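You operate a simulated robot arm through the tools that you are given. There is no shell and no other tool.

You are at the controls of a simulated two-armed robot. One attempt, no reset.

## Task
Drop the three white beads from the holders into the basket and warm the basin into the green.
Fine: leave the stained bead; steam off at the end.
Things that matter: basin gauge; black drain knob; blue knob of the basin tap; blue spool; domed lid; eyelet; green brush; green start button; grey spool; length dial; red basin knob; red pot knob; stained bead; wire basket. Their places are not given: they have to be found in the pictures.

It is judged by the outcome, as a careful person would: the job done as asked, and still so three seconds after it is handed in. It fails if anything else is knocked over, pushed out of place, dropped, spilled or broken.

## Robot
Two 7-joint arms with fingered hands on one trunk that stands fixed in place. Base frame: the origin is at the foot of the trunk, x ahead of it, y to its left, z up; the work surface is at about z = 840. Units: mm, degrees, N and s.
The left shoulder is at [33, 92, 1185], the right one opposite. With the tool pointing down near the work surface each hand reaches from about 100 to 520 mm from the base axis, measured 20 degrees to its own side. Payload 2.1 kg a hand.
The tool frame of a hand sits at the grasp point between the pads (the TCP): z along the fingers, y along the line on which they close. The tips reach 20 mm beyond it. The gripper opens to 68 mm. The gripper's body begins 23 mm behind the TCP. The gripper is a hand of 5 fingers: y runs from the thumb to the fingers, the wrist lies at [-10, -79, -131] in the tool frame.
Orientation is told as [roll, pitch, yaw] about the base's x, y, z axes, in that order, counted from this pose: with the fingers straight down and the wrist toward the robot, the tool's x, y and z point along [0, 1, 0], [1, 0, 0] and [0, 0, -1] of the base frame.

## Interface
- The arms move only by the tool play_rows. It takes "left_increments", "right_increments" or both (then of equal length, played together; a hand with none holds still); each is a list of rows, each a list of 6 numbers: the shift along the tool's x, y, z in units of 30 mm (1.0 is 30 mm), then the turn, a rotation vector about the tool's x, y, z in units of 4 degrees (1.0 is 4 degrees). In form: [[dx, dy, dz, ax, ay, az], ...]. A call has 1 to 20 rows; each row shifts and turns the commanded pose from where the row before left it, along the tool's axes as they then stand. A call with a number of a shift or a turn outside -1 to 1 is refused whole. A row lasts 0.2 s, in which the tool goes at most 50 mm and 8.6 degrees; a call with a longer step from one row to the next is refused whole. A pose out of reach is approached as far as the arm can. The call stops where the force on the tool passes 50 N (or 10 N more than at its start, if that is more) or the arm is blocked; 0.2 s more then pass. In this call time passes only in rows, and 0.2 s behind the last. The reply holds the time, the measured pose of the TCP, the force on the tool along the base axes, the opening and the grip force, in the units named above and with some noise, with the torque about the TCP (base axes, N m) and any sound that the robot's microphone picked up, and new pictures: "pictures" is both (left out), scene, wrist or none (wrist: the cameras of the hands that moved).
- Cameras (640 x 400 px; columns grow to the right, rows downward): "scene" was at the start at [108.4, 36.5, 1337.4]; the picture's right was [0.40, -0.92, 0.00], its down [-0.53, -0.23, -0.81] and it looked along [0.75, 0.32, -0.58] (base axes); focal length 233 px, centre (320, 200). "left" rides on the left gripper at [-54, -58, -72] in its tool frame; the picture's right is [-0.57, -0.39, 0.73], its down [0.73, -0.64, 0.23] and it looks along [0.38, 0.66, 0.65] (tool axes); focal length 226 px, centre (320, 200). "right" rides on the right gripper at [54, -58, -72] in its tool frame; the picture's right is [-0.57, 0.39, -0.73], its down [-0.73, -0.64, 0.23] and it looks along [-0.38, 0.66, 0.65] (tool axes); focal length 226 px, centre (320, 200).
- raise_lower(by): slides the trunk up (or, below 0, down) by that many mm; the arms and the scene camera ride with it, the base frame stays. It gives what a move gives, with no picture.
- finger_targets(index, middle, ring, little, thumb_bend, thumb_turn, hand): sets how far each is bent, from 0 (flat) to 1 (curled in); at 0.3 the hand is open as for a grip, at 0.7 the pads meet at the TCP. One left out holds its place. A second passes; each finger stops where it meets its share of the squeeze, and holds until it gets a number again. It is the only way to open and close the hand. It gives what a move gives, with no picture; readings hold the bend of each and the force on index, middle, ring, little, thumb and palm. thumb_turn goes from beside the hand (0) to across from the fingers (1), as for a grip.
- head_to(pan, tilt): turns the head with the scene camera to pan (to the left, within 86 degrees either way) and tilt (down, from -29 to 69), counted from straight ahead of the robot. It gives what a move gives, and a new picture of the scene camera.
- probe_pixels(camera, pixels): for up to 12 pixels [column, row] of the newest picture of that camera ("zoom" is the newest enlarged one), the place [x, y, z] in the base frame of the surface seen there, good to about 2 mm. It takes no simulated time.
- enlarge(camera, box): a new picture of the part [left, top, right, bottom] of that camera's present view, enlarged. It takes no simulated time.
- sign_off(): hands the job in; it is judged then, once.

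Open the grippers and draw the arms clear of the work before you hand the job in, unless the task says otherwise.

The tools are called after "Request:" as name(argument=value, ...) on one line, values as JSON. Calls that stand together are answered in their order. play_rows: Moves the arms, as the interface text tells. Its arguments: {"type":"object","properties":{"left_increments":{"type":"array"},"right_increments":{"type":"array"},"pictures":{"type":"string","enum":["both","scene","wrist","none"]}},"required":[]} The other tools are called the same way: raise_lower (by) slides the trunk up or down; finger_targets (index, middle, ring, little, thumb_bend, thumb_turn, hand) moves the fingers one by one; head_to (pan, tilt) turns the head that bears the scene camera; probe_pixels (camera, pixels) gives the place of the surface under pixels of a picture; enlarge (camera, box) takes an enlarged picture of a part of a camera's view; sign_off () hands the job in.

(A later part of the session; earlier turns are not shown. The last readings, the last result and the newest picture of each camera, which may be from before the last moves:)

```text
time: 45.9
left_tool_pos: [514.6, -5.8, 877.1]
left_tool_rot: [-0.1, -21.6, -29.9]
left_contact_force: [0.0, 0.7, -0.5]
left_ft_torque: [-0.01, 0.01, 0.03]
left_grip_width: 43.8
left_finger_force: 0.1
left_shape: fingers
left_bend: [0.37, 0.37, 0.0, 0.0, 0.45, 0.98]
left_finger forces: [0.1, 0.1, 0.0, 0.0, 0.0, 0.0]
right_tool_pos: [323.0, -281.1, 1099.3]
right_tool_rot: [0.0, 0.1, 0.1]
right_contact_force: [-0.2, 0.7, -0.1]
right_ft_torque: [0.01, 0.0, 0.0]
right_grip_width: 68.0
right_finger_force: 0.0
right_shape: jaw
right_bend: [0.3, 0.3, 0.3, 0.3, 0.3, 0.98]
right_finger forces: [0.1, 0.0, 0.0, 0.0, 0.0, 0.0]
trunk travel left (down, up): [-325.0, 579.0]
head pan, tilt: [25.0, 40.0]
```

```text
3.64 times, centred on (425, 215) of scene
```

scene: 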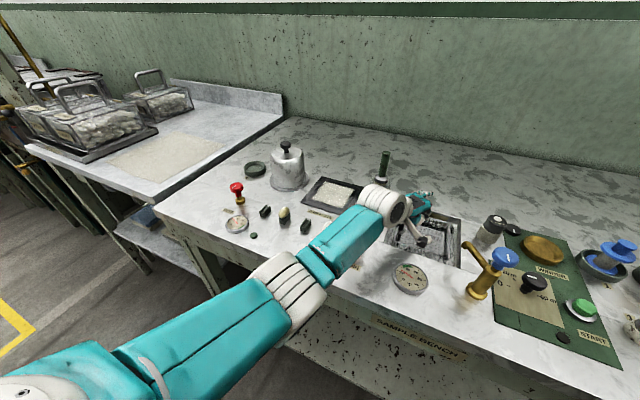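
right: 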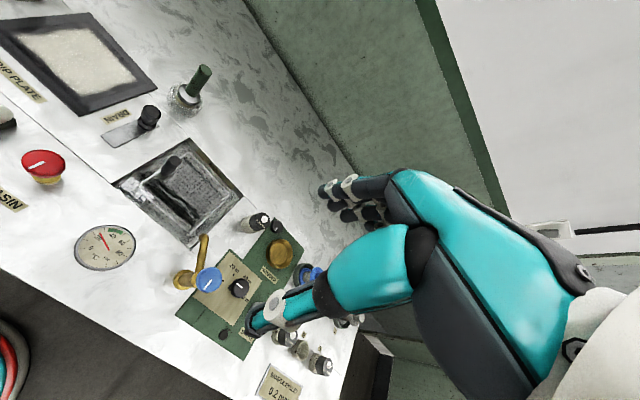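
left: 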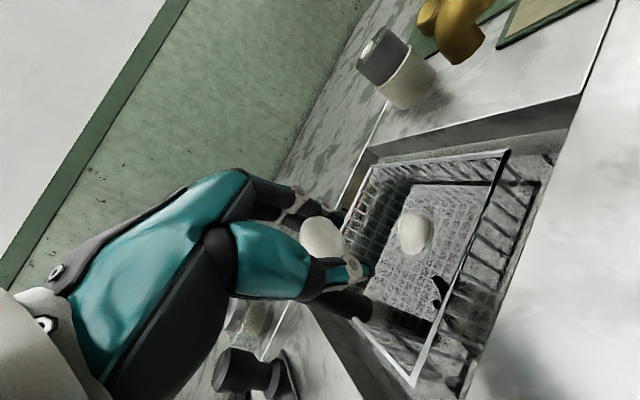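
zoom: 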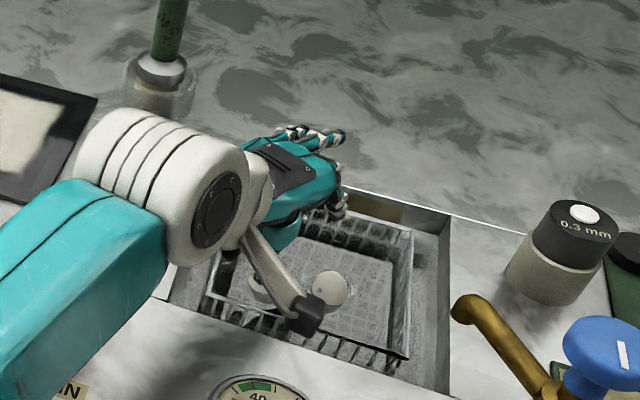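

Two beads are in the basket now. I raise and go back, levelling the hand.

Request:
play_rows(left_increments=[[0, 0.267, -0.674, 0, 0, 0], [0, 0.267, -0.674, 0, 0, 0], [0, 0.267, -0.674, 0, 0, 0], [0, 0.267, -0.674, 0, 0, 0], [0.132, -0.527, -0.209, 0, 0, 0], [0.132, -0.527, -0.209, 0, 0, 0], [0.132, -0.527, -0.209, 0, 0, 0], [0.132, -0.527, -0.209, 0, 0, 0], [0.132, -0.527, -0.209, 0, 0, 0], [0.132, -0.527, -0.209, 0, 0, 0], [0, 0, 0, 0.9, 0, 0], [0, 0, 0, 0.9, 0, 0], [0, 0, 0, 0.9, 0, 0], [0, 0, 0, 0.9, 0, 0], [0, 0, 0, 0.9, 0, 0], [0, 0, 0, 0.9, 0, 0]], pictures="scene")

Request:
finger_targets(hand="left", index=0.3, middle=0.3, thumb_bend=0.3)

Request:
play_rows(left_increments=[[0, 0, 0, 0, 0, -0.75], [0, 0, 0, 0, 0, -0.75], [0, 0, 0, 0, 0, -0.75], [0, 0, 0, 0, 0, -0.75], [0, 0, 0, 0, 0, -0.75], [0, 0, 0, 0, 0, -0.75], [0, 0, 0, 0, 0, -0.75], [0, 0, 0, 0, 0, -0.75], [0, 0, 0, 0, 0, -0.75], [0, 0, 0, 0, 0, -0.75], [0.657, -0.023, 0.16, 0, 0, 0], [0.657, -0.023, 0.16, 0, 0, 0], [0.657, -0.023, 0.16, 0, 0, 0], [0.657, -0.023, 0.16, 0, 0, 0], [0.657, -0.023, 0.16, 0, 0, 0]], pictures="both")

Request:
enlarge(camera="scene", box=[370, 190, 480, 300])

```text
time: 49.3
left_tool_pos: [436.5, 65.4, 964.6]
left_tool_rot: [0.1, 0.0, -30.1]
left_contact_force: [-0.4, 0.3, -0.9]
left_ft_torque: [0.04, 0.01, 0.0]
left_grip_width: 43.6
left_finger_force: 0.0
left_shape: fingers
left_bend: [0.37, 0.37, 0.0, 0.0, 0.45, 0.98]
left_finger forces: [0.0, 0.0, 0.0, 0.0, 0.0, 0.0]
right_tool_pos: [323.8, -280.2, 1099.0]
right_tool_rot: [-0.1, 0.1, 0.0]
right_contact_force: [0.3, 0.0, 0.3]
right_ft_torque: [-0.02, 0.01, 0.0]
right_grip_width: 67.6
right_finger_force: 0.2
right_shape: jaw
right_bend: [0.3, 0.3, 0.3, 0.3, 0.3, 0.98]
right_finger forces: [0.0, 0.1, 0.0, 0.1, 0.1, 0.0]
trunk travel left (down, up): [-325.0, 579.0]
head pan, tilt: [25.0, 40.0]
```

scene: 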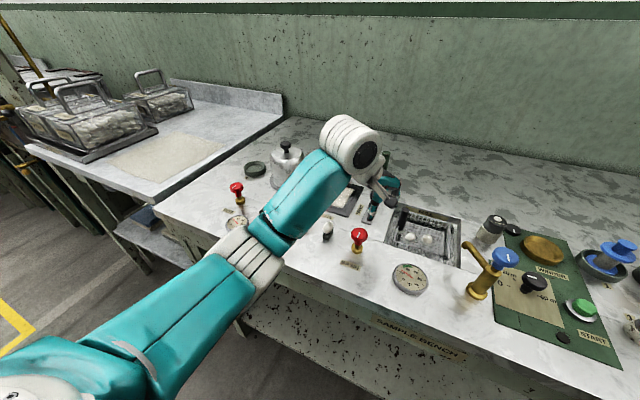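

```text
time: 50.3
left_tool_pos: [437.2, 67.4, 964.1]
left_tool_rot: [0.0, 0.0, -30.0]
left_contact_force: [-0.7, 0.1, 0.5]
left_ft_torque: [-0.02, -0.01, -0.01]
left_grip_width: 61.7
left_finger_force: 0.0
left_shape: fingers
left_bend: [0.3, 0.3, 0.0, 0.0, 0.3, 0.98]
left_finger forces: [0.1, 0.0, 0.0, 0.0, 0.0, 0.0]
right_tool_pos: [323.7, -280.1, 1099.9]
right_tool_rot: [0.0, 0.0, 0.0]
right_contact_force: [0.4, -0.5, 0.3]
right_ft_torque: [0.01, 0.0, 0.0]
right_grip_width: 67.7
right_finger_force: 0.1
right_shape: jaw
right_bend: [0.3, 0.3, 0.3, 0.3, 0.3, 0.98]
right_finger forces: [0.0, 0.0, 0.0, 0.1, 0.0, 0.0]
trunk travel left (down, up): [-325.0, 579.0]
head pan, tilt: [25.0, 40.0]
```

```text
time: 53.5
left_tool_pos: [434.5, 164.8, 941.4]
left_tool_rot: [0.0, 0.0, 0.0]
left_contact_force: [-0.1, 0.7, 0.3]
left_ft_torque: [0.02, 0.0, 0.05]
left_grip_width: 61.9
left_finger_force: 0.0
left_shape: fingers
left_bend: [0.3, 0.3, 0.0, 0.0, 0.3, 0.98]
left_finger forces: [0.0, 0.1, 0.0, 0.0, 0.0, 0.0]
right_tool_pos: [324.4, -280.6, 1097.6]
right_tool_rot: [0.1, 0.0, 0.0]
right_contact_force: [0.5, -0.2, 0.1]
right_ft_torque: [0.05, 0.02, 0.0]
right_grip_width: 67.7
right_finger_force: 0.2
right_shape: jaw
right_bend: [0.3, 0.3, 0.3, 0.3, 0.3, 0.98]
right_finger forces: [0.0, 0.0, 0.1, 0.0, 0.0, 0.0]
trunk travel left (down, up): [-325.0, 579.0]
head pan, tilt: [25.0, 40.0]
```

scene: 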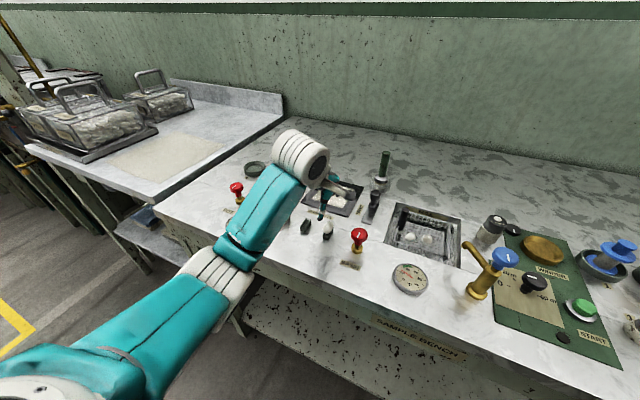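
left: 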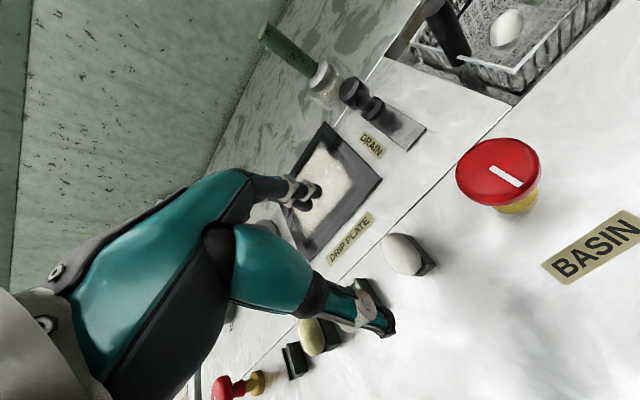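

```text
3.64 times, centred on (425, 245) of scene
```

zoom: 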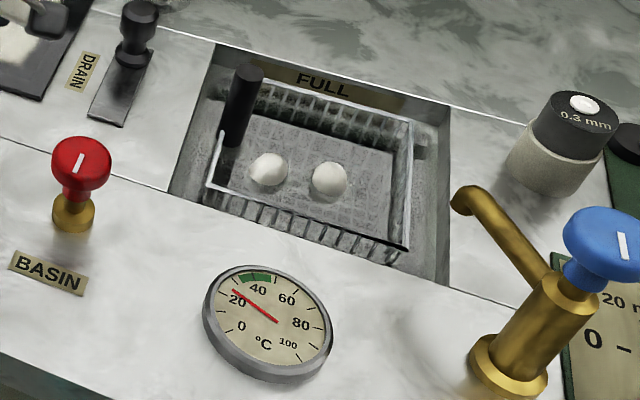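

Bead 4 shows at about (405,253), slightly offset from earlier beads. I zoom and probe it before descending.

Request:
enlarge(camera="left", box=[360, 220, 450, 290])

Request:
probe_pixels(camera="zoom", pixels=[[320, 200], [200, 100], [320, 100], [250, 200], [400, 250], [480, 300], [280, 120], [380, 330], [500, 190], [520, 260], [540, 320], [420, 400]])

```text
5.71 times, centred on (405, 255) of left
```

zoom: 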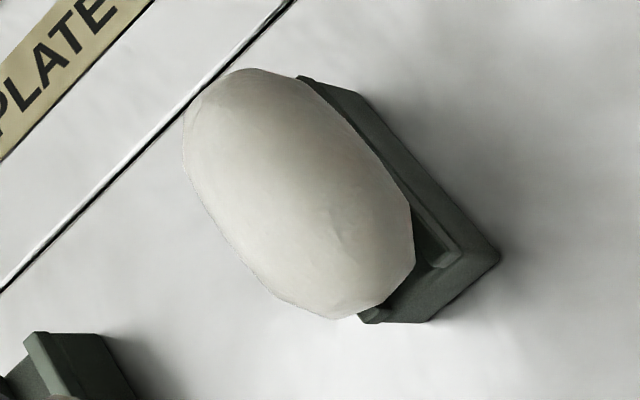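

```text
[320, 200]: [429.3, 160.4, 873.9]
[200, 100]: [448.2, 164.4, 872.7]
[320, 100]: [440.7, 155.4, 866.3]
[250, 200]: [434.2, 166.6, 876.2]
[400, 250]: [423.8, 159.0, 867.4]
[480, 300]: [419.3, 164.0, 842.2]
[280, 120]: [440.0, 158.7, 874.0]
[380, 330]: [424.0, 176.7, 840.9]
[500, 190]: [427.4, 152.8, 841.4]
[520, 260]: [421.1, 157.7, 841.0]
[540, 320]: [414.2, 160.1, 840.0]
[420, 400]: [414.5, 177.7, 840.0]
```

The bead's centre is at about (434, 164) — within ~1 mm of the TCP. I descend to z≈872.

Request:
play_rows(left_increments=[[-0.03, 0, 0.65, 0, 0, 0], [0, 0, 0.65, 0, 0, 0], [0, 0, 0.6, 0, 0, 0], [0, 0, 0.36, 0, 0, 0]], pictures="both")

Request:
enlarge(camera="left", box=[200, 140, 440, 340])

Request:
enlarge(camera="scene", box=[270, 170, 380, 270])

```text
time: 54.5
left_tool_pos: [434.6, 165.0, 872.9]
left_tool_rot: [0.0, -0.1, 0.0]
left_contact_force: [-0.1, -0.1, 0.4]
left_ft_torque: [-0.01, -0.02, -0.01]
left_grip_width: 62.1
left_finger_force: 0.1
left_shape: fingers
left_bend: [0.3, 0.3, 0.0, 0.0, 0.3, 0.98]
left_finger forces: [0.0, 0.0, 0.0, 0.0, 0.0, 0.1]
right_tool_pos: [324.4, -280.0, 1099.3]
right_tool_rot: [0.0, -0.1, 0.0]
right_contact_force: [1.0, 0.1, 0.1]
right_ft_torque: [0.02, 0.01, -0.03]
right_grip_width: 67.6
right_finger_force: 0.1
right_shape: jaw
right_bend: [0.3, 0.3, 0.3, 0.3, 0.3, 0.98]
right_finger forces: [0.1, 0.1, 0.1, 0.0, 0.0, 0.0]
trunk travel left (down, up): [-325.0, 579.0]
head pan, tilt: [25.0, 40.0]
```

scene: 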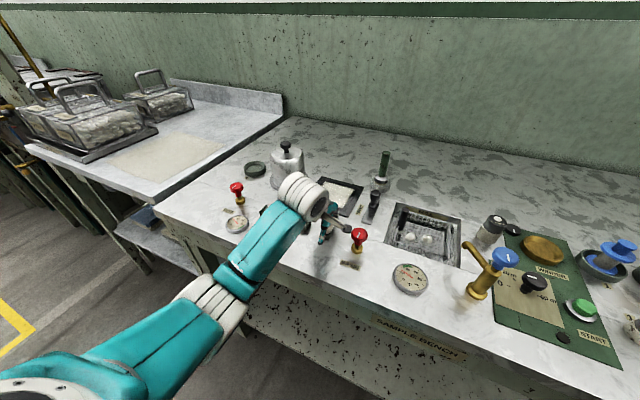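
left: 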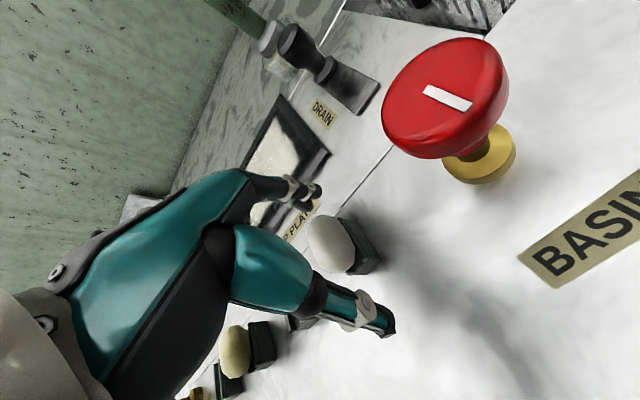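

```text
2.00 times, centred on (320, 240) of left
```

zoom: 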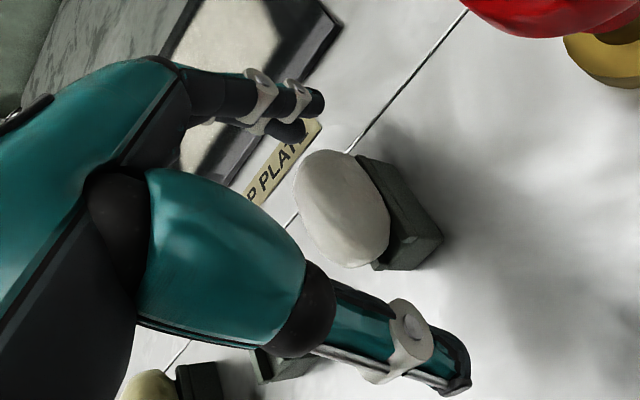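

```text
4.00 times, centred on (325, 220) of scene
```

zoom: 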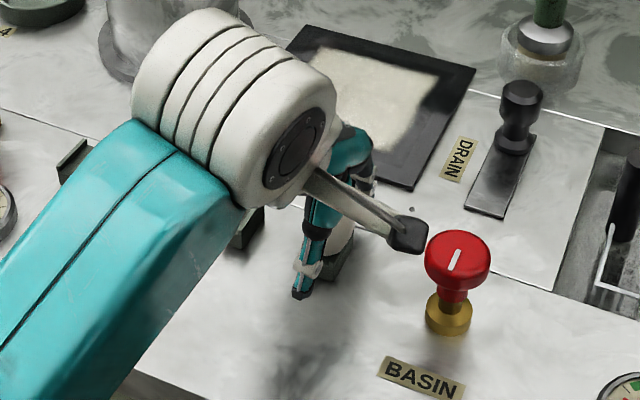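

Bead 4 is between thumb and fingers, same view as before. Close in two steps.

Request:
finger_targets(hand="left", index=0.54, middle=0.54, thumb_bend=0.54)

Request:
finger_targets(hand="left", index=0.62, middle=0.63, thumb_bend=0.63)

Request:
play_rows(left_increments=[[0, 0, -0.1, 0, 0, 0], [0, 0, -0.1, 0, 0, 0], [0, 0, -0.1, 0, 0, 0], [0, 0, -0.1, 0, 0, 0]], pictures="wrist")

Request:
finger_targets(hand="left", index=0.66, middle=0.68, thumb_bend=0.66)

Request:
enlarge(camera="left", box=[200, 140, 440, 340])

Request:
enlarge(camera="scene", box=[270, 170, 380, 270])

```text
time: 55.5
left_tool_pos: [434.2, 163.6, 874.5]
left_tool_rot: [-0.1, -0.1, 0.0]
left_contact_force: [-0.3, 0.3, 0.4]
left_ft_torque: [0.02, -0.01, -0.01]
left_grip_width: 23.3
left_finger_force: 0.2
left_shape: fingers
left_bend: [0.53, 0.53, 0.0, 0.0, 0.53, 0.98]
left_finger forces: [0.2, 0.2, 0.0, 0.1, 0.1, 0.0]
right_tool_pos: [324.3, -281.1, 1099.4]
right_tool_rot: [-0.1, 0.1, 0.0]
right_contact_force: [-0.9, -0.6, -0.4]
right_ft_torque: [-0.03, 0.01, -0.01]
right_grip_width: 67.8
right_finger_force: 0.0
right_shape: jaw
right_bend: [0.3, 0.3, 0.3, 0.3, 0.3, 0.98]
right_finger forces: [0.0, 0.0, 0.0, 0.1, 0.1, 0.0]
trunk travel left (down, up): [-325.0, 579.0]
head pan, tilt: [25.0, 40.0]
```

```text
time: 56.5
left_tool_pos: [436.1, 164.9, 873.5]
left_tool_rot: [0.0, 0.1, 0.0]
left_contact_force: [2.8, 1.3, 0.6]
left_ft_torque: [0.02, -0.08, 0.0]
left_grip_width: 19.9
left_finger_force: 3.8
left_shape: fingers
left_bend: [0.55, 0.57, 0.0, 0.0, 0.57, 0.98]
left_finger forces: [3.1, 3.0, 0.0, 0.0, 2.6, 0.1]
right_tool_pos: [324.2, -280.3, 1098.6]
right_tool_rot: [0.1, 0.1, 0.0]
right_contact_force: [0.6, -0.7, 0.5]
right_ft_torque: [-0.02, -0.02, 0.0]
right_grip_width: 67.9
right_finger_force: 0.0
right_shape: jaw
right_bend: [0.3, 0.3, 0.3, 0.3, 0.3, 0.98]
right_finger forces: [0.0, 0.1, 0.0, 0.0, 0.1, 0.1]
trunk travel left (down, up): [-325.0, 579.0]
head pan, tilt: [25.0, 40.0]
```

```text
time: 57.5
left_tool_pos: [434.7, 163.5, 885.6]
left_tool_rot: [0.0, -0.1, -0.1]
left_contact_force: [-0.6, 0.8, 0.0]
left_ft_torque: [-0.02, 0.0, 0.0]
left_grip_width: 18.4
left_finger_force: 3.4
left_shape: fingers
left_bend: [0.56, 0.61, 0.0, 0.0, 0.56, 0.97]
left_finger forces: [2.5, 1.1, 0.1, 0.1, 3.3, 0.1]
right_tool_pos: [323.8, -280.7, 1099.8]
right_tool_rot: [0.0, 0.2, 0.0]
right_contact_force: [-0.2, -0.4, 0.6]
right_ft_torque: [-0.01, 0.0, 0.0]
right_grip_width: 67.8
right_finger_force: 0.1
right_shape: jaw
right_bend: [0.3, 0.3, 0.3, 0.3, 0.3, 0.98]
right_finger forces: [0.0, 0.0, 0.0, 0.0, 0.1, 0.1]
trunk travel left (down, up): [-325.0, 579.0]
head pan, tilt: [25.0, 40.0]
```

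left: 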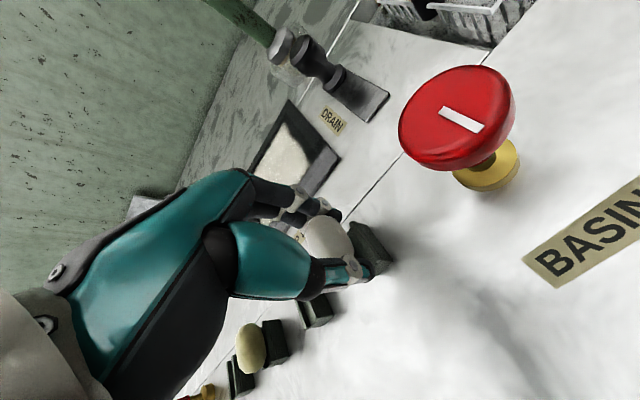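

```text
time: 58.5
left_tool_pos: [435.4, 164.8, 885.3]
left_tool_rot: [0.0, -0.1, 0.0]
left_contact_force: [-0.1, 0.5, 0.2]
left_ft_torque: [0.01, -0.01, -0.01]
left_grip_width: 17.4
left_finger_force: 5.7
left_shape: fingers
left_bend: [0.58, 0.64, 0.0, 0.0, 0.55, 0.97]
left_finger forces: [3.1, 2.0, 0.1, 0.0, 5.1, 0.0]
right_tool_pos: [324.8, -280.4, 1099.9]
right_tool_rot: [0.0, 0.0, 0.0]
right_contact_force: [0.2, 0.0, 0.2]
right_ft_torque: [-0.02, 0.01, 0.0]
right_grip_width: 67.9
right_finger_force: 0.0
right_shape: jaw
right_bend: [0.3, 0.3, 0.3, 0.3, 0.3, 0.98]
right_finger forces: [0.1, 0.0, 0.0, 0.0, 0.0, 0.0]
trunk travel left (down, up): [-325.0, 579.0]
head pan, tilt: [25.0, 40.0]
```

```text
2.00 times, centred on (320, 240) of left
```

zoom: 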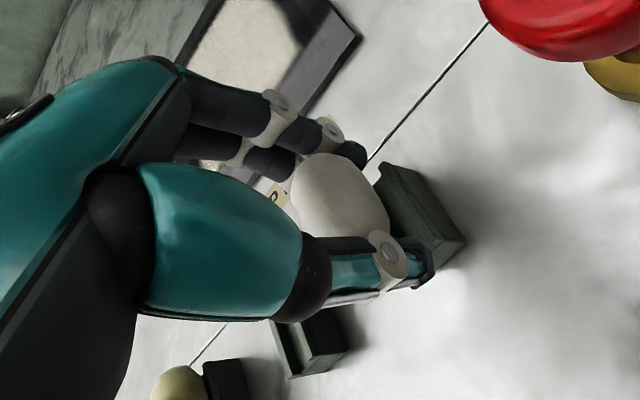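

```text
4.00 times, centred on (325, 220) of scene
```

zoom: 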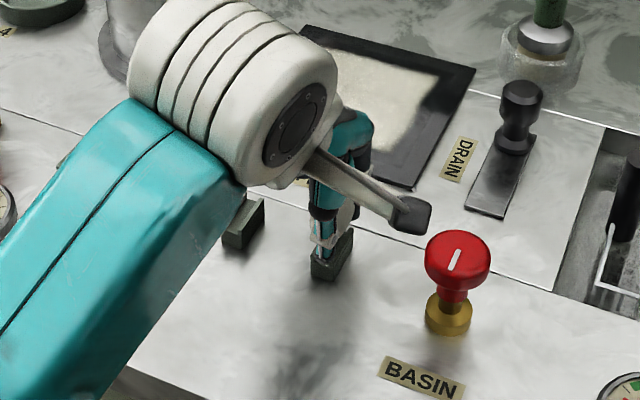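

Bead 4 is held (3.1+2.0 vs 5.1 N). I probe where the two floating beads are now, then lift and carry.

Request:
enlarge(camera="scene", box=[385, 195, 465, 265])

Request:
probe_pixels(camera="zoom", pixels=[[205, 225], [330, 240], [180, 230], [360, 250], [480, 140], [470, 330], [330, 130], [140, 265]])

Request:
play_rows(left_increments=[[0, 0, -0.5, 0, 0, 0], [0, 0, -0.7, 0, 0, 0], [0, 0, -0.8, 0, 0, 0], [0, 0, -0.66, 0, 0, 0], [-0.813, 0.029, 0, 0, 0, 0], [-0.813, 0.029, 0, 0, 0, 0], [-0.813, 0.029, 0, 0, 0, 0], [-0.813, 0.029, 0, 0, 0, 0], [0, 0, 0, 0, 0, 0.75], [0, 0, 0, 0, 0, 0.75], [0, 0, 0, 0, 0, 0.75], [0, 0, 0, 0, 0, 0.75], [0, 0, 0, 0, 0, 0.75], [0, 0, 0, 0, 0, 0.75], [0, 0, 0, 0, 0, 0.75], [0, 0, 0, 0, 0, 0.75], [0, 0, 0, 0, 0, 0.75], [0, 0, 0, 0, 0, 0.75]], pictures="both")

```text
5.71 times, centred on (425, 230) of scene
```

zoom: 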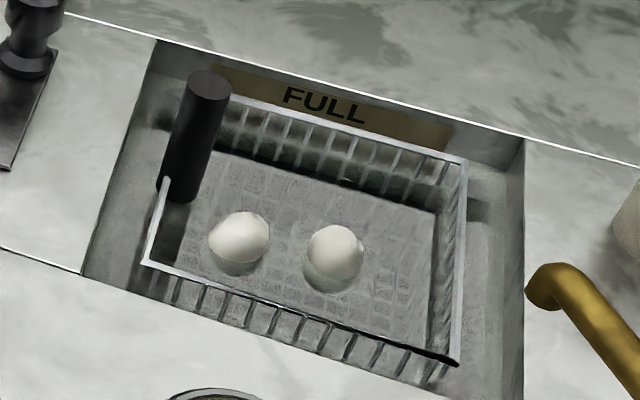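

```text
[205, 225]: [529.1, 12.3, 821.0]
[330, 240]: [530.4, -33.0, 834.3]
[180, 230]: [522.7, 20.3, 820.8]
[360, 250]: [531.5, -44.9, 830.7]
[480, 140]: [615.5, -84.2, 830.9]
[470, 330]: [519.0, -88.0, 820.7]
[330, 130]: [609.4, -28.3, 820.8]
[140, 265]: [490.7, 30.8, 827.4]
```

```text
time: 62.3
left_tool_pos: [439.3, 66.1, 964.8]
left_tool_rot: [0.0, 0.0, -30.0]
left_contact_force: [0.4, -0.1, 0.5]
left_ft_torque: [0.03, 0.02, 0.03]
left_grip_width: 16.6
left_finger_force: 5.1
left_shape: fingers
left_bend: [0.59, 0.64, 0.0, 0.0, 0.55, 0.97]
left_finger forces: [3.1, 2.2, 0.1, 0.0, 4.9, 0.1]
right_tool_pos: [324.4, -280.6, 1099.3]
right_tool_rot: [0.0, 0.2, 0.1]
right_contact_force: [-0.5, -0.3, -0.6]
right_ft_torque: [0.0, 0.0, 0.01]
right_grip_width: 67.6
right_finger_force: 0.2
right_shape: jaw
right_bend: [0.3, 0.3, 0.3, 0.3, 0.3, 0.98]
right_finger forces: [0.0, 0.0, 0.1, 0.1, 0.1, 0.0]
trunk travel left (down, up): [-325.0, 579.0]
head pan, tilt: [25.0, 40.0]
```

scene: 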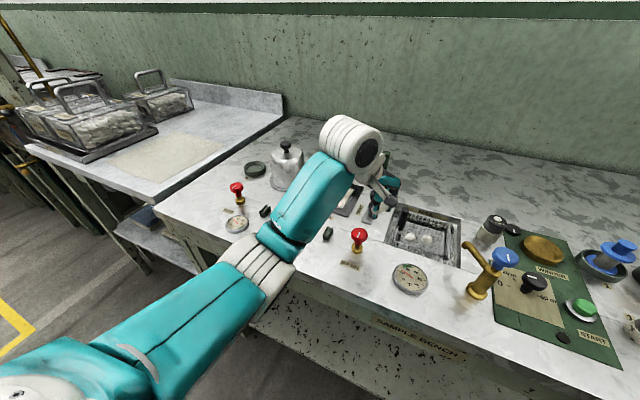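
left: 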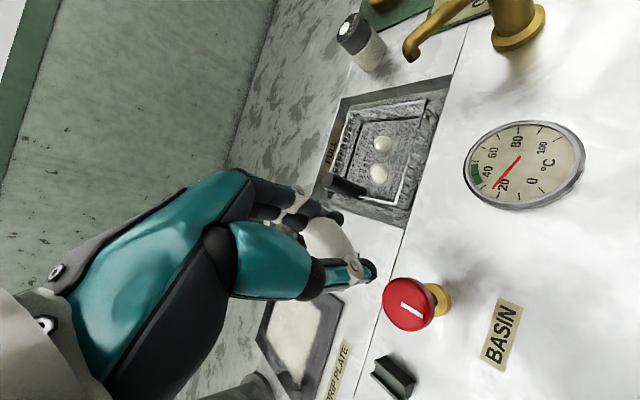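

Beads float at about (525, 3) and (530,-36). I'll drop the third at about (518,-57): tilt, move over, and descend to z≈887.

Request:
play_rows(left_increments=[[0, 0, 0, -0.9, 0, 0], [0, 0, 0, -0.9, 0, 0], [0, 0, 0, -0.9, 0, 0], [0, 0, 0, -0.9, 0, 0], [0, 0, 0, -0.9, 0, 0], [0, 0, 0, -0.9, 0, 0], [-0.28, 0.506, 0.2, 0, 0, 0], [-0.28, 0.506, 0.2, 0, 0, 0], [-0.28, 0.506, 0.2, 0, 0, 0], [-0.28, 0.506, 0.2, 0, 0, 0], [-0.28, 0.506, 0.2, 0, 0, 0], [-0.28, 0.506, 0.2, 0, 0, 0], [-0.28, 0.506, 0.2, 0, 0, 0], [-0.28, 0.506, 0.2, 0, 0, 0], [0, -0.236, 0.595, 0, 0, 0], [0, -0.236, 0.595, 0, 0, 0], [0, -0.236, 0.595, 0, 0, 0]], pictures="both")

Request:
enlarge(camera="scene", box=[390, 160, 500, 270])

Request:
enlarge(camera="left", box=[180, 140, 500, 400])

```text
time: 65.9
left_tool_pos: [517.7, -57.2, 908.3]
left_tool_rot: [0.0, -21.6, -30.0]
left_contact_force: [0.6, -1.2, -0.7]
left_ft_torque: [0.0, 0.0, -0.01]
left_grip_width: 15.5
left_finger_force: 4.9
left_shape: fingers
left_bend: [0.6, 0.64, 0.0, 0.0, 0.55, 0.97]
left_finger forces: [2.9, 2.1, 0.0, 0.0, 4.3, 0.0]
right_tool_pos: [324.3, -280.5, 1098.1]
right_tool_rot: [0.0, 0.0, -0.1]
right_contact_force: [0.2, -0.5, -0.3]
right_ft_torque: [0.01, -0.04, 0.03]
right_grip_width: 67.8
right_finger_force: 0.1
right_shape: jaw
right_bend: [0.3, 0.3, 0.3, 0.3, 0.3, 0.98]
right_finger forces: [0.0, 0.0, 0.1, 0.0, 0.0, 0.0]
trunk travel left (down, up): [-325.0, 579.0]
head pan, tilt: [25.0, 40.0]
```

scene: 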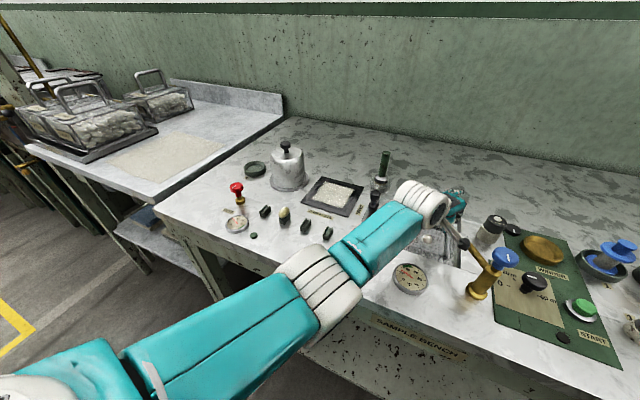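
left: 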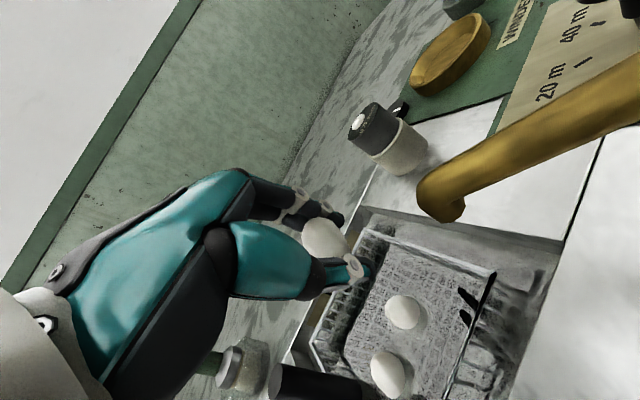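

```text
3.64 times, centred on (445, 215) of scene
```

zoom: 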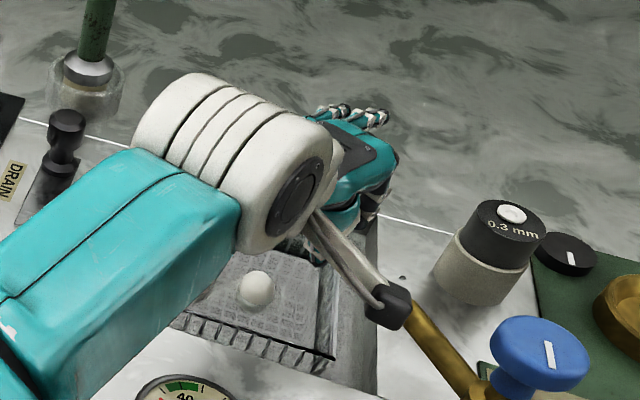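

```text
1.54 times, centred on (340, 270) of left
```

zoom: 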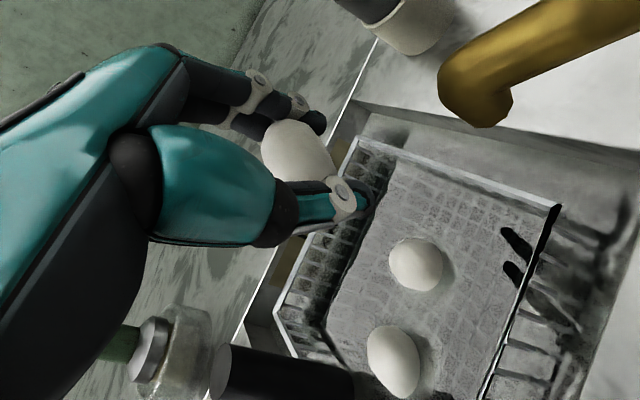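

The hand camera box at scene (464,244) looks near the tap spout; I probe both to check the actual clearance.

Request:
probe_pixels(camera="scene", pixels=[[464, 244], [461, 240], [467, 248], [470, 254], [474, 262], [480, 262], [490, 262], [505, 257], [447, 230], [455, 237]])

Request:
probe_pixels(camera="left", pixels=[[420, 190], [450, 205], [455, 170], [520, 140], [600, 110], [440, 215]])

```text
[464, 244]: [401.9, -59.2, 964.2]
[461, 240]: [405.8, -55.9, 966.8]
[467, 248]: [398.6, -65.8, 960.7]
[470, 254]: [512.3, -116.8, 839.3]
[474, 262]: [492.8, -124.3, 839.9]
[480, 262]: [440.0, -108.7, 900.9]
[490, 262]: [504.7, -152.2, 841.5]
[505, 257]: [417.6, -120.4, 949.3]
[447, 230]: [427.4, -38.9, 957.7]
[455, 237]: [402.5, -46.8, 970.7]
```

```text
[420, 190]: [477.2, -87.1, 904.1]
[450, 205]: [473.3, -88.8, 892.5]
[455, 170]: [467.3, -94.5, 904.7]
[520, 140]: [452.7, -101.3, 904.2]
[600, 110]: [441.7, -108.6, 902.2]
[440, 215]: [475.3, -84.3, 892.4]
```

Clearance to the spout/knob is 30+ mm. I lower ~38 mm more to z≈868.

Request:
play_rows(left_increments=[[0, -0.157, 0.397, 0, 0, 0], [0, -0.157, 0.397, 0, 0, 0], [0, -0.157, 0.397, 0, 0, 0]], pictures="both")

Request:
enlarge(camera="left", box=[180, 140, 500, 400])

```text
time: 66.7
left_tool_pos: [516.7, -57.9, 869.1]
left_tool_rot: [0.0, -21.6, -30.1]
left_contact_force: [0.5, 0.0, 0.2]
left_ft_torque: [0.02, -0.04, 0.02]
left_grip_width: 15.6
left_finger_force: 4.2
left_shape: fingers
left_bend: [0.6, 0.65, 0.0, 0.0, 0.56, 0.97]
left_finger forces: [2.9, 2.2, 0.1, 0.0, 4.2, 0.1]
right_tool_pos: [323.8, -281.3, 1099.4]
right_tool_rot: [0.1, -0.1, 0.1]
right_contact_force: [-0.3, 0.3, 0.5]
right_ft_torque: [0.0, -0.04, 0.03]
right_grip_width: 67.8
right_finger_force: 0.1
right_shape: jaw
right_bend: [0.3, 0.3, 0.3, 0.3, 0.3, 0.98]
right_finger forces: [0.0, 0.1, 0.0, 0.0, 0.0, 0.1]
trunk travel left (down, up): [-325.0, 579.0]
head pan, tilt: [25.0, 40.0]
```

scene: 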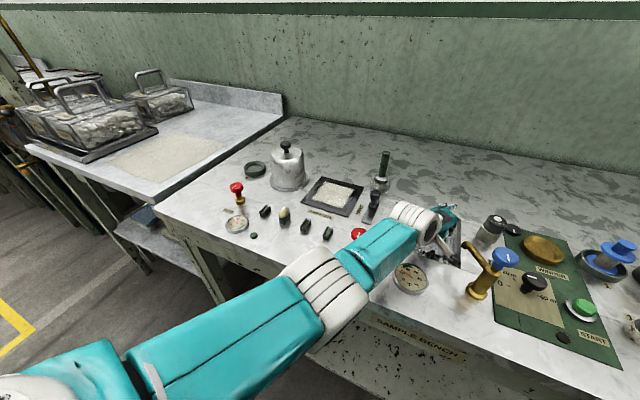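
left: 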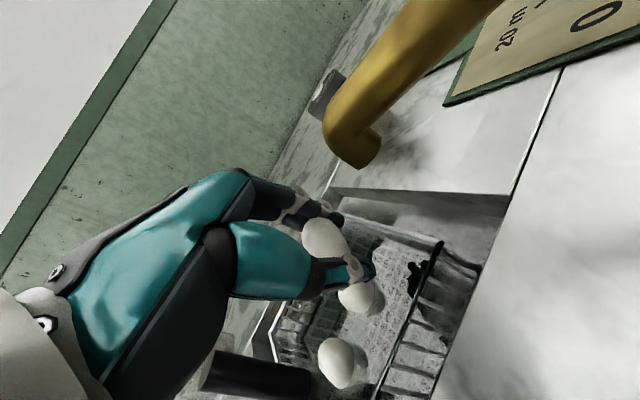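

```text
1.54 times, centred on (340, 270) of left
```

zoom: 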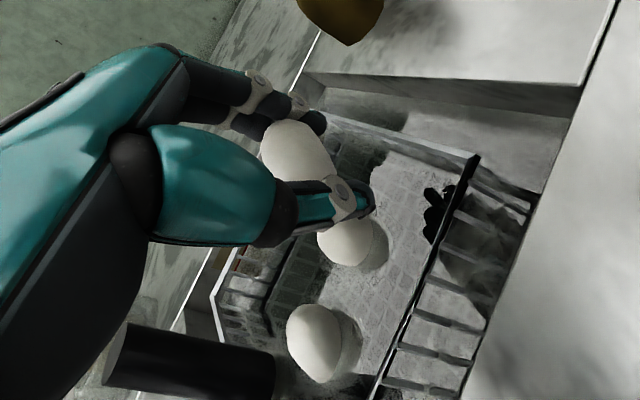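

Positioned right of bead B inside the basket. I release.

Request:
finger_targets(hand="left", index=0.37, middle=0.37, thumb_bend=0.45)

Request:
enlarge(camera="left", box=[180, 140, 500, 400])

```text
time: 67.7
left_tool_pos: [516.4, -58.1, 869.9]
left_tool_rot: [0.0, -21.6, -30.1]
left_contact_force: [0.0, 0.3, -0.1]
left_ft_torque: [0.0, 0.01, -0.01]
left_grip_width: 44.0
left_finger_force: 0.0
left_shape: fingers
left_bend: [0.37, 0.37, 0.0, 0.0, 0.45, 0.98]
left_finger forces: [0.0, 0.0, 0.0, 0.0, 0.0, 0.0]
right_tool_pos: [323.9, -280.8, 1098.6]
right_tool_rot: [0.0, 0.1, 0.1]
right_contact_force: [-0.1, -0.5, -0.3]
right_ft_torque: [-0.01, -0.01, -0.01]
right_grip_width: 67.6
right_finger_force: 0.0
right_shape: jaw
right_bend: [0.3, 0.3, 0.3, 0.3, 0.3, 0.98]
right_finger forces: [0.0, 0.1, 0.0, 0.0, 0.1, 0.0]
trunk travel left (down, up): [-325.0, 579.0]
head pan, tilt: [25.0, 40.0]
```

```text
1.54 times, centred on (340, 270) of left
```

zoom: 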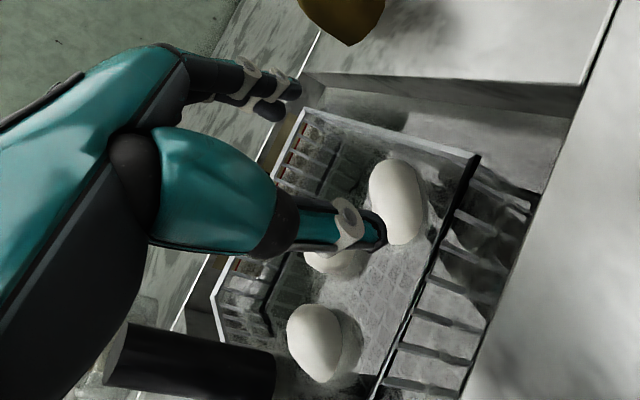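

All three white beads are in the basket. I raise the hand and retreat, levelling it.

Request:
play_rows(left_increments=[[0, 0.233, -0.589, 0, 0, 0], [0, 0.233, -0.589, 0, 0, 0], [0, 0.233, -0.589, 0, 0, 0], [0, 0.233, -0.589, 0, 0, 0], [0, 0.233, -0.589, 0, 0, 0], [0.28, -0.506, -0.2, 0, 0, 0], [0.28, -0.506, -0.2, 0, 0, 0], [0.28, -0.506, -0.2, 0, 0, 0], [0.28, -0.506, -0.2, 0, 0, 0], [0.28, -0.506, -0.2, 0, 0, 0], [0.28, -0.506, -0.2, 0, 0, 0], [0.28, -0.506, -0.2, 0, 0, 0], [0.28, -0.506, -0.2, 0, 0, 0], [0, 0, 0, 0.9, 0, 0], [0, 0, 0, 0.9, 0, 0], [0, 0, 0, 0.9, 0, 0], [0, 0, 0, 0.9, 0, 0], [0, 0, 0, 0.9, 0, 0], [0, 0, 0, 0.9, 0, 0]], pictures="both")

Request:
enlarge(camera="scene", box=[350, 190, 480, 300])

Request:
enlarge(camera="left", box=[320, 60, 600, 360])

```text
time: 71.7
left_tool_pos: [438.8, 66.4, 963.9]
left_tool_rot: [0.0, 0.1, -30.0]
left_contact_force: [-0.5, -0.2, 0.1]
left_ft_torque: [0.04, 0.04, 0.0]
left_grip_width: 44.1
left_finger_force: 0.0
left_shape: fingers
left_bend: [0.37, 0.37, 0.0, 0.0, 0.45, 0.98]
left_finger forces: [0.0, 0.0, 0.1, 0.0, 0.0, 0.0]
right_tool_pos: [324.9, -281.0, 1099.0]
right_tool_rot: [0.0, 0.1, 0.1]
right_contact_force: [-1.0, 0.3, -0.3]
right_ft_torque: [-0.03, 0.01, 0.0]
right_grip_width: 67.8
right_finger_force: 0.1
right_shape: jaw
right_bend: [0.3, 0.3, 0.3, 0.3, 0.3, 0.98]
right_finger forces: [0.0, 0.1, 0.0, 0.0, 0.0, 0.0]
trunk travel left (down, up): [-325.0, 579.0]
head pan, tilt: [25.0, 40.0]
```

scene: 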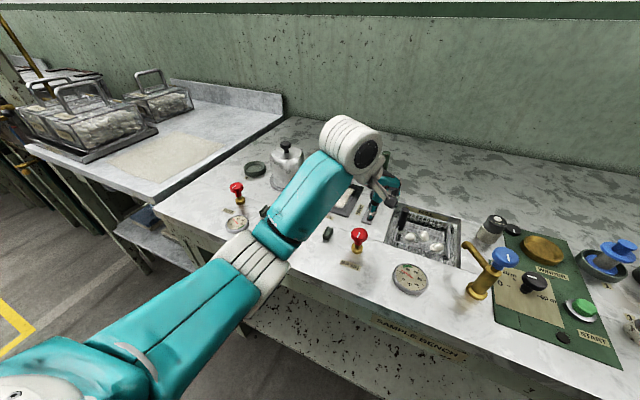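
left: 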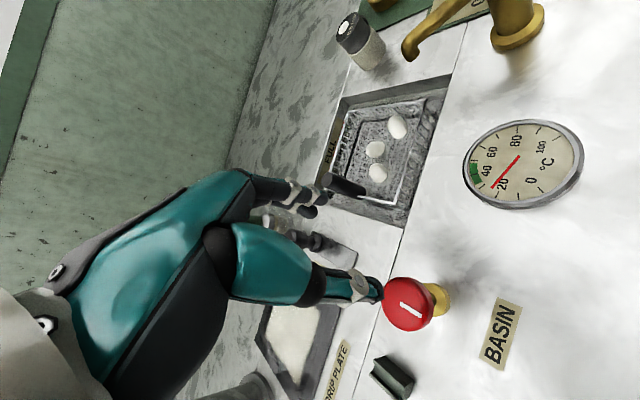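

```text
3.64 times, centred on (415, 245) of scene
```

zoom: 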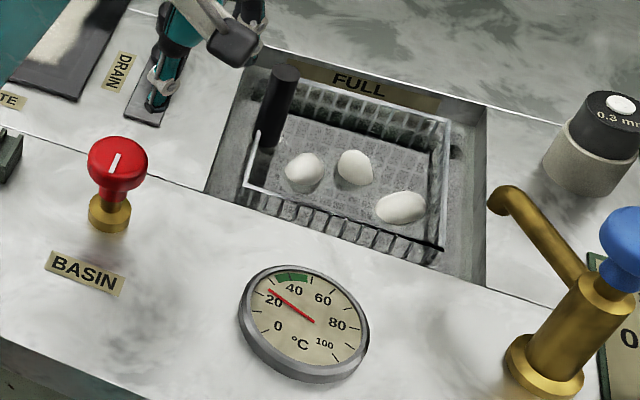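

```text
1.33 times, centred on (460, 210) of left
```

zoom: 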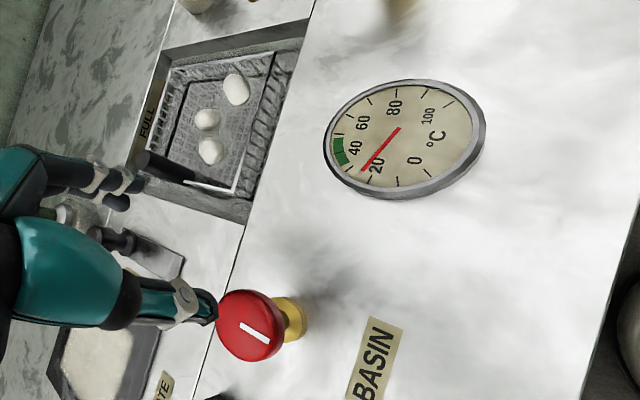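

All three beads are in the basket; needle ~22, green ~33–47. Now I measure the basin knob's centre precisely.

Request:
probe_pixels(camera="zoom", pixels=[[247, 326], [222, 330], [272, 330], [243, 294], [252, 357], [262, 300], [228, 350], [230, 300], [272, 350]])

Request:
enlarge(camera="scene", box=[345, 220, 375, 265])

Request:
probe_pixels(camera="zoom", pixels=[[320, 100], [260, 110], [380, 110], [320, 60], [320, 150], [280, 70], [360, 70], [280, 150], [360, 150], [320, 240], [320, 270], [320, 200]])

```text
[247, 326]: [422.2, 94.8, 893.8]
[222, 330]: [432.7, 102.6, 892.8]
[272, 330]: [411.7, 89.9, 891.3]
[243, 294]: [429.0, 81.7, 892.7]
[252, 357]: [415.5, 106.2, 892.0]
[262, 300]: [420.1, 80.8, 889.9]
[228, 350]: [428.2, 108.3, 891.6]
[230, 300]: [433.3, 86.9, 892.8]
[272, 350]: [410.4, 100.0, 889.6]
```

```text
8.89 times, centred on (360, 242) of scene
```

zoom: 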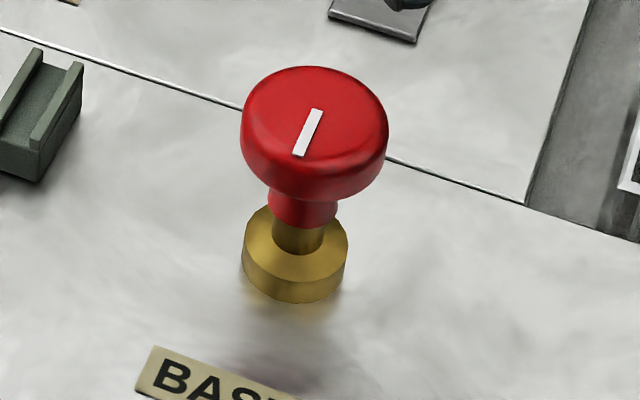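

```text
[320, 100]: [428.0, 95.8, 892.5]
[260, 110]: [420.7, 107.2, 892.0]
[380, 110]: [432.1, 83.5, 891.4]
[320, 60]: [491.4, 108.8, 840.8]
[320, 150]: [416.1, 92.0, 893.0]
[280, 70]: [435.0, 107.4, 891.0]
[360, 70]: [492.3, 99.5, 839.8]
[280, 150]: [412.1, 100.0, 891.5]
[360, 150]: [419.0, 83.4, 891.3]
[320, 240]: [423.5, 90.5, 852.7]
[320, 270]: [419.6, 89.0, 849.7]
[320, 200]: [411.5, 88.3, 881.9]
```

Knob centre ≈ (421.5, 95), disc radius ~16, z 877–893. I open the fingers and move above it, keeping yaw −30.

Request:
finger_targets(hand="left", index=0.3, middle=0.3, thumb_bend=0.3)

Request:
play_rows(left_increments=[[0.27, -0.483, 0, 0, 0, 0], [0.27, -0.483, 0, 0, 0, 0], [0, 0, 0.6, 0, 0, 0], [0, 0, 0.6, 0, 0, 0]], pictures="both")

Request:
enlarge(camera="left", box=[260, 160, 500, 360])

```text
time: 72.7
left_tool_pos: [439.1, 67.3, 964.9]
left_tool_rot: [0.0, -0.1, -29.9]
left_contact_force: [-0.1, -0.3, -1.0]
left_ft_torque: [-0.01, -0.02, 0.03]
left_grip_width: 62.0
left_finger_force: 0.1
left_shape: fingers
left_bend: [0.3, 0.3, 0.0, 0.0, 0.3, 0.98]
left_finger forces: [0.0, 0.0, 0.0, 0.0, 0.0, 0.1]
right_tool_pos: [324.3, -281.1, 1099.4]
right_tool_rot: [0.1, 0.1, -0.1]
right_contact_force: [-0.2, 0.1, -0.2]
right_ft_torque: [0.01, 0.0, -0.01]
right_grip_width: 67.8
right_finger_force: 0.0
right_shape: jaw
right_bend: [0.3, 0.3, 0.3, 0.3, 0.3, 0.98]
right_finger forces: [0.1, 0.0, 0.0, 0.0, 0.1, 0.0]
trunk travel left (down, up): [-325.0, 579.0]
head pan, tilt: [25.0, 40.0]
```

```text
time: 73.7
left_tool_pos: [421.9, 95.7, 925.6]
left_tool_rot: [-0.1, -0.1, -30.0]
left_contact_force: [0.0, 0.2, -0.4]
left_ft_torque: [0.01, 0.01, -0.01]
left_grip_width: 62.0
left_finger_force: 0.1
left_shape: fingers
left_bend: [0.3, 0.3, 0.0, 0.0, 0.3, 0.98]
left_finger forces: [0.0, 0.0, 0.1, 0.1, 0.0, 0.0]
right_tool_pos: [323.4, -280.4, 1098.7]
right_tool_rot: [0.1, 0.0, 0.0]
right_contact_force: [0.3, 0.5, 0.3]
right_ft_torque: [-0.03, 0.0, 0.01]
right_grip_width: 67.7
right_finger_force: 0.1
right_shape: jaw
right_bend: [0.3, 0.3, 0.3, 0.3, 0.3, 0.98]
right_finger forces: [0.1, 0.1, 0.0, 0.0, 0.0, 0.0]
trunk travel left (down, up): [-325.0, 579.0]
head pan, tilt: [25.0, 40.0]
```

scene: 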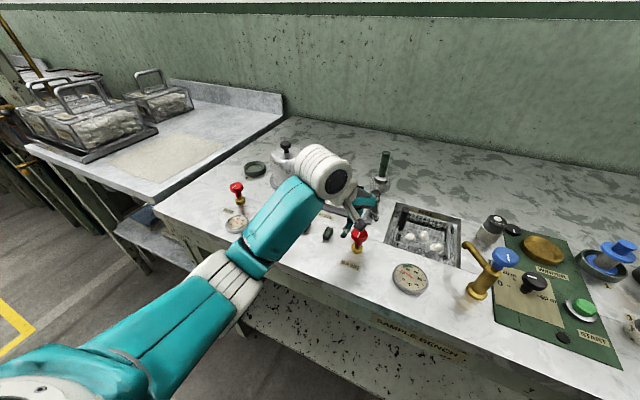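
left: 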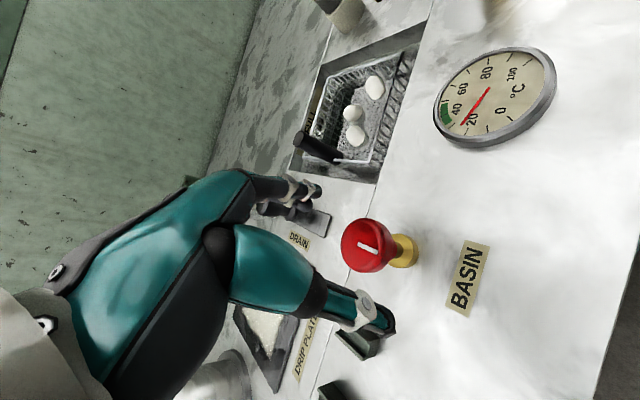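

```text
2.00 times, centred on (380, 260) of left
```

zoom: 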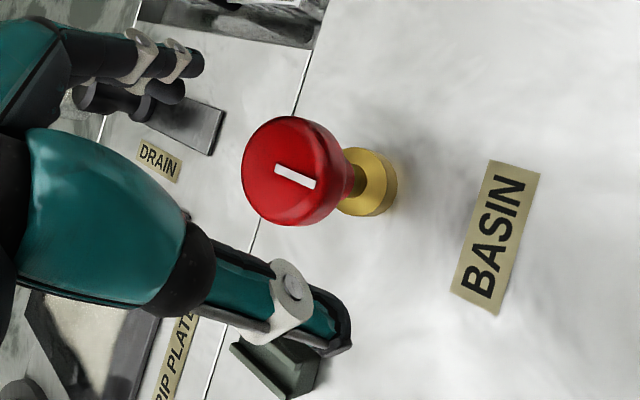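

The knob's top is at (363,246) in the left camera, matching the expected (361,247). I descend to z≈885.

Request:
play_rows(left_increments=[[0, 0, 0.5, 0, 0, 0], [0, 0, 0.5, 0, 0, 0], [0, 0, 0.37, 0, 0, 0]], pictures="both")

Request:
enlarge(camera="left", box=[200, 140, 440, 340])

Request:
enlarge(camera="scene", box=[320, 180, 440, 300])

```text
time: 74.5
left_tool_pos: [421.5, 95.7, 885.6]
left_tool_rot: [-0.1, 0.0, -29.9]
left_contact_force: [0.5, -0.2, 0.0]
left_ft_torque: [0.03, -0.01, -0.03]
left_grip_width: 62.2
left_finger_force: 0.0
left_shape: fingers
left_bend: [0.3, 0.3, 0.0, 0.0, 0.3, 0.98]
left_finger forces: [0.1, 0.0, 0.0, 0.0, 0.1, 0.1]
right_tool_pos: [324.0, -281.8, 1099.4]
right_tool_rot: [0.0, 0.0, 0.0]
right_contact_force: [0.1, 0.7, 0.5]
right_ft_torque: [0.0, -0.01, -0.03]
right_grip_width: 67.8
right_finger_force: 0.0
right_shape: jaw
right_bend: [0.3, 0.3, 0.3, 0.3, 0.3, 0.98]
right_finger forces: [0.1, 0.0, 0.0, 0.0, 0.1, 0.0]
trunk travel left (down, up): [-325.0, 579.0]
head pan, tilt: [25.0, 40.0]
```

scene: 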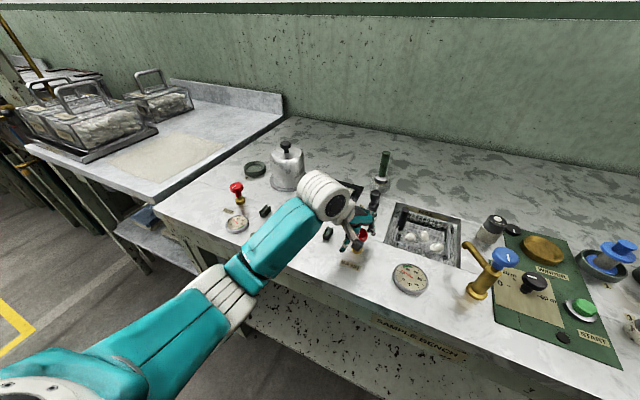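
left: 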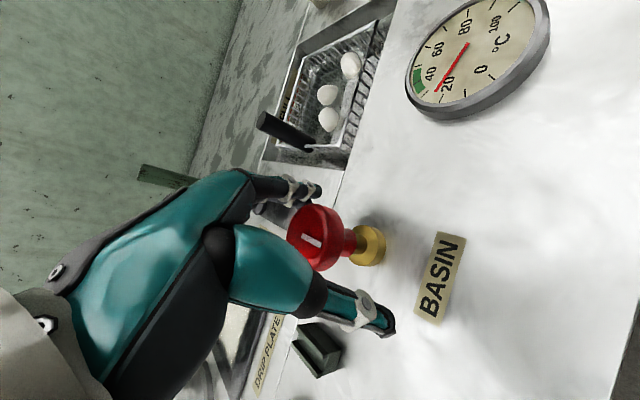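

```text
2.00 times, centred on (320, 240) of left
```

zoom: 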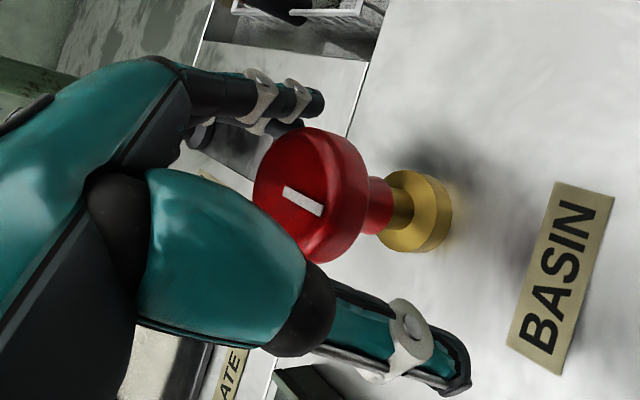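

```text
3.33 times, centred on (380, 240) of scene
```

zoom: 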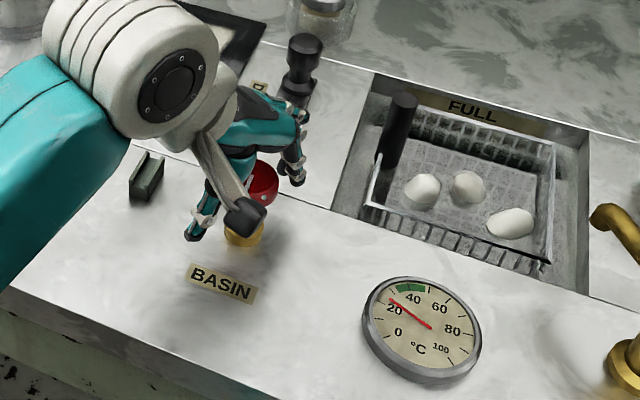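

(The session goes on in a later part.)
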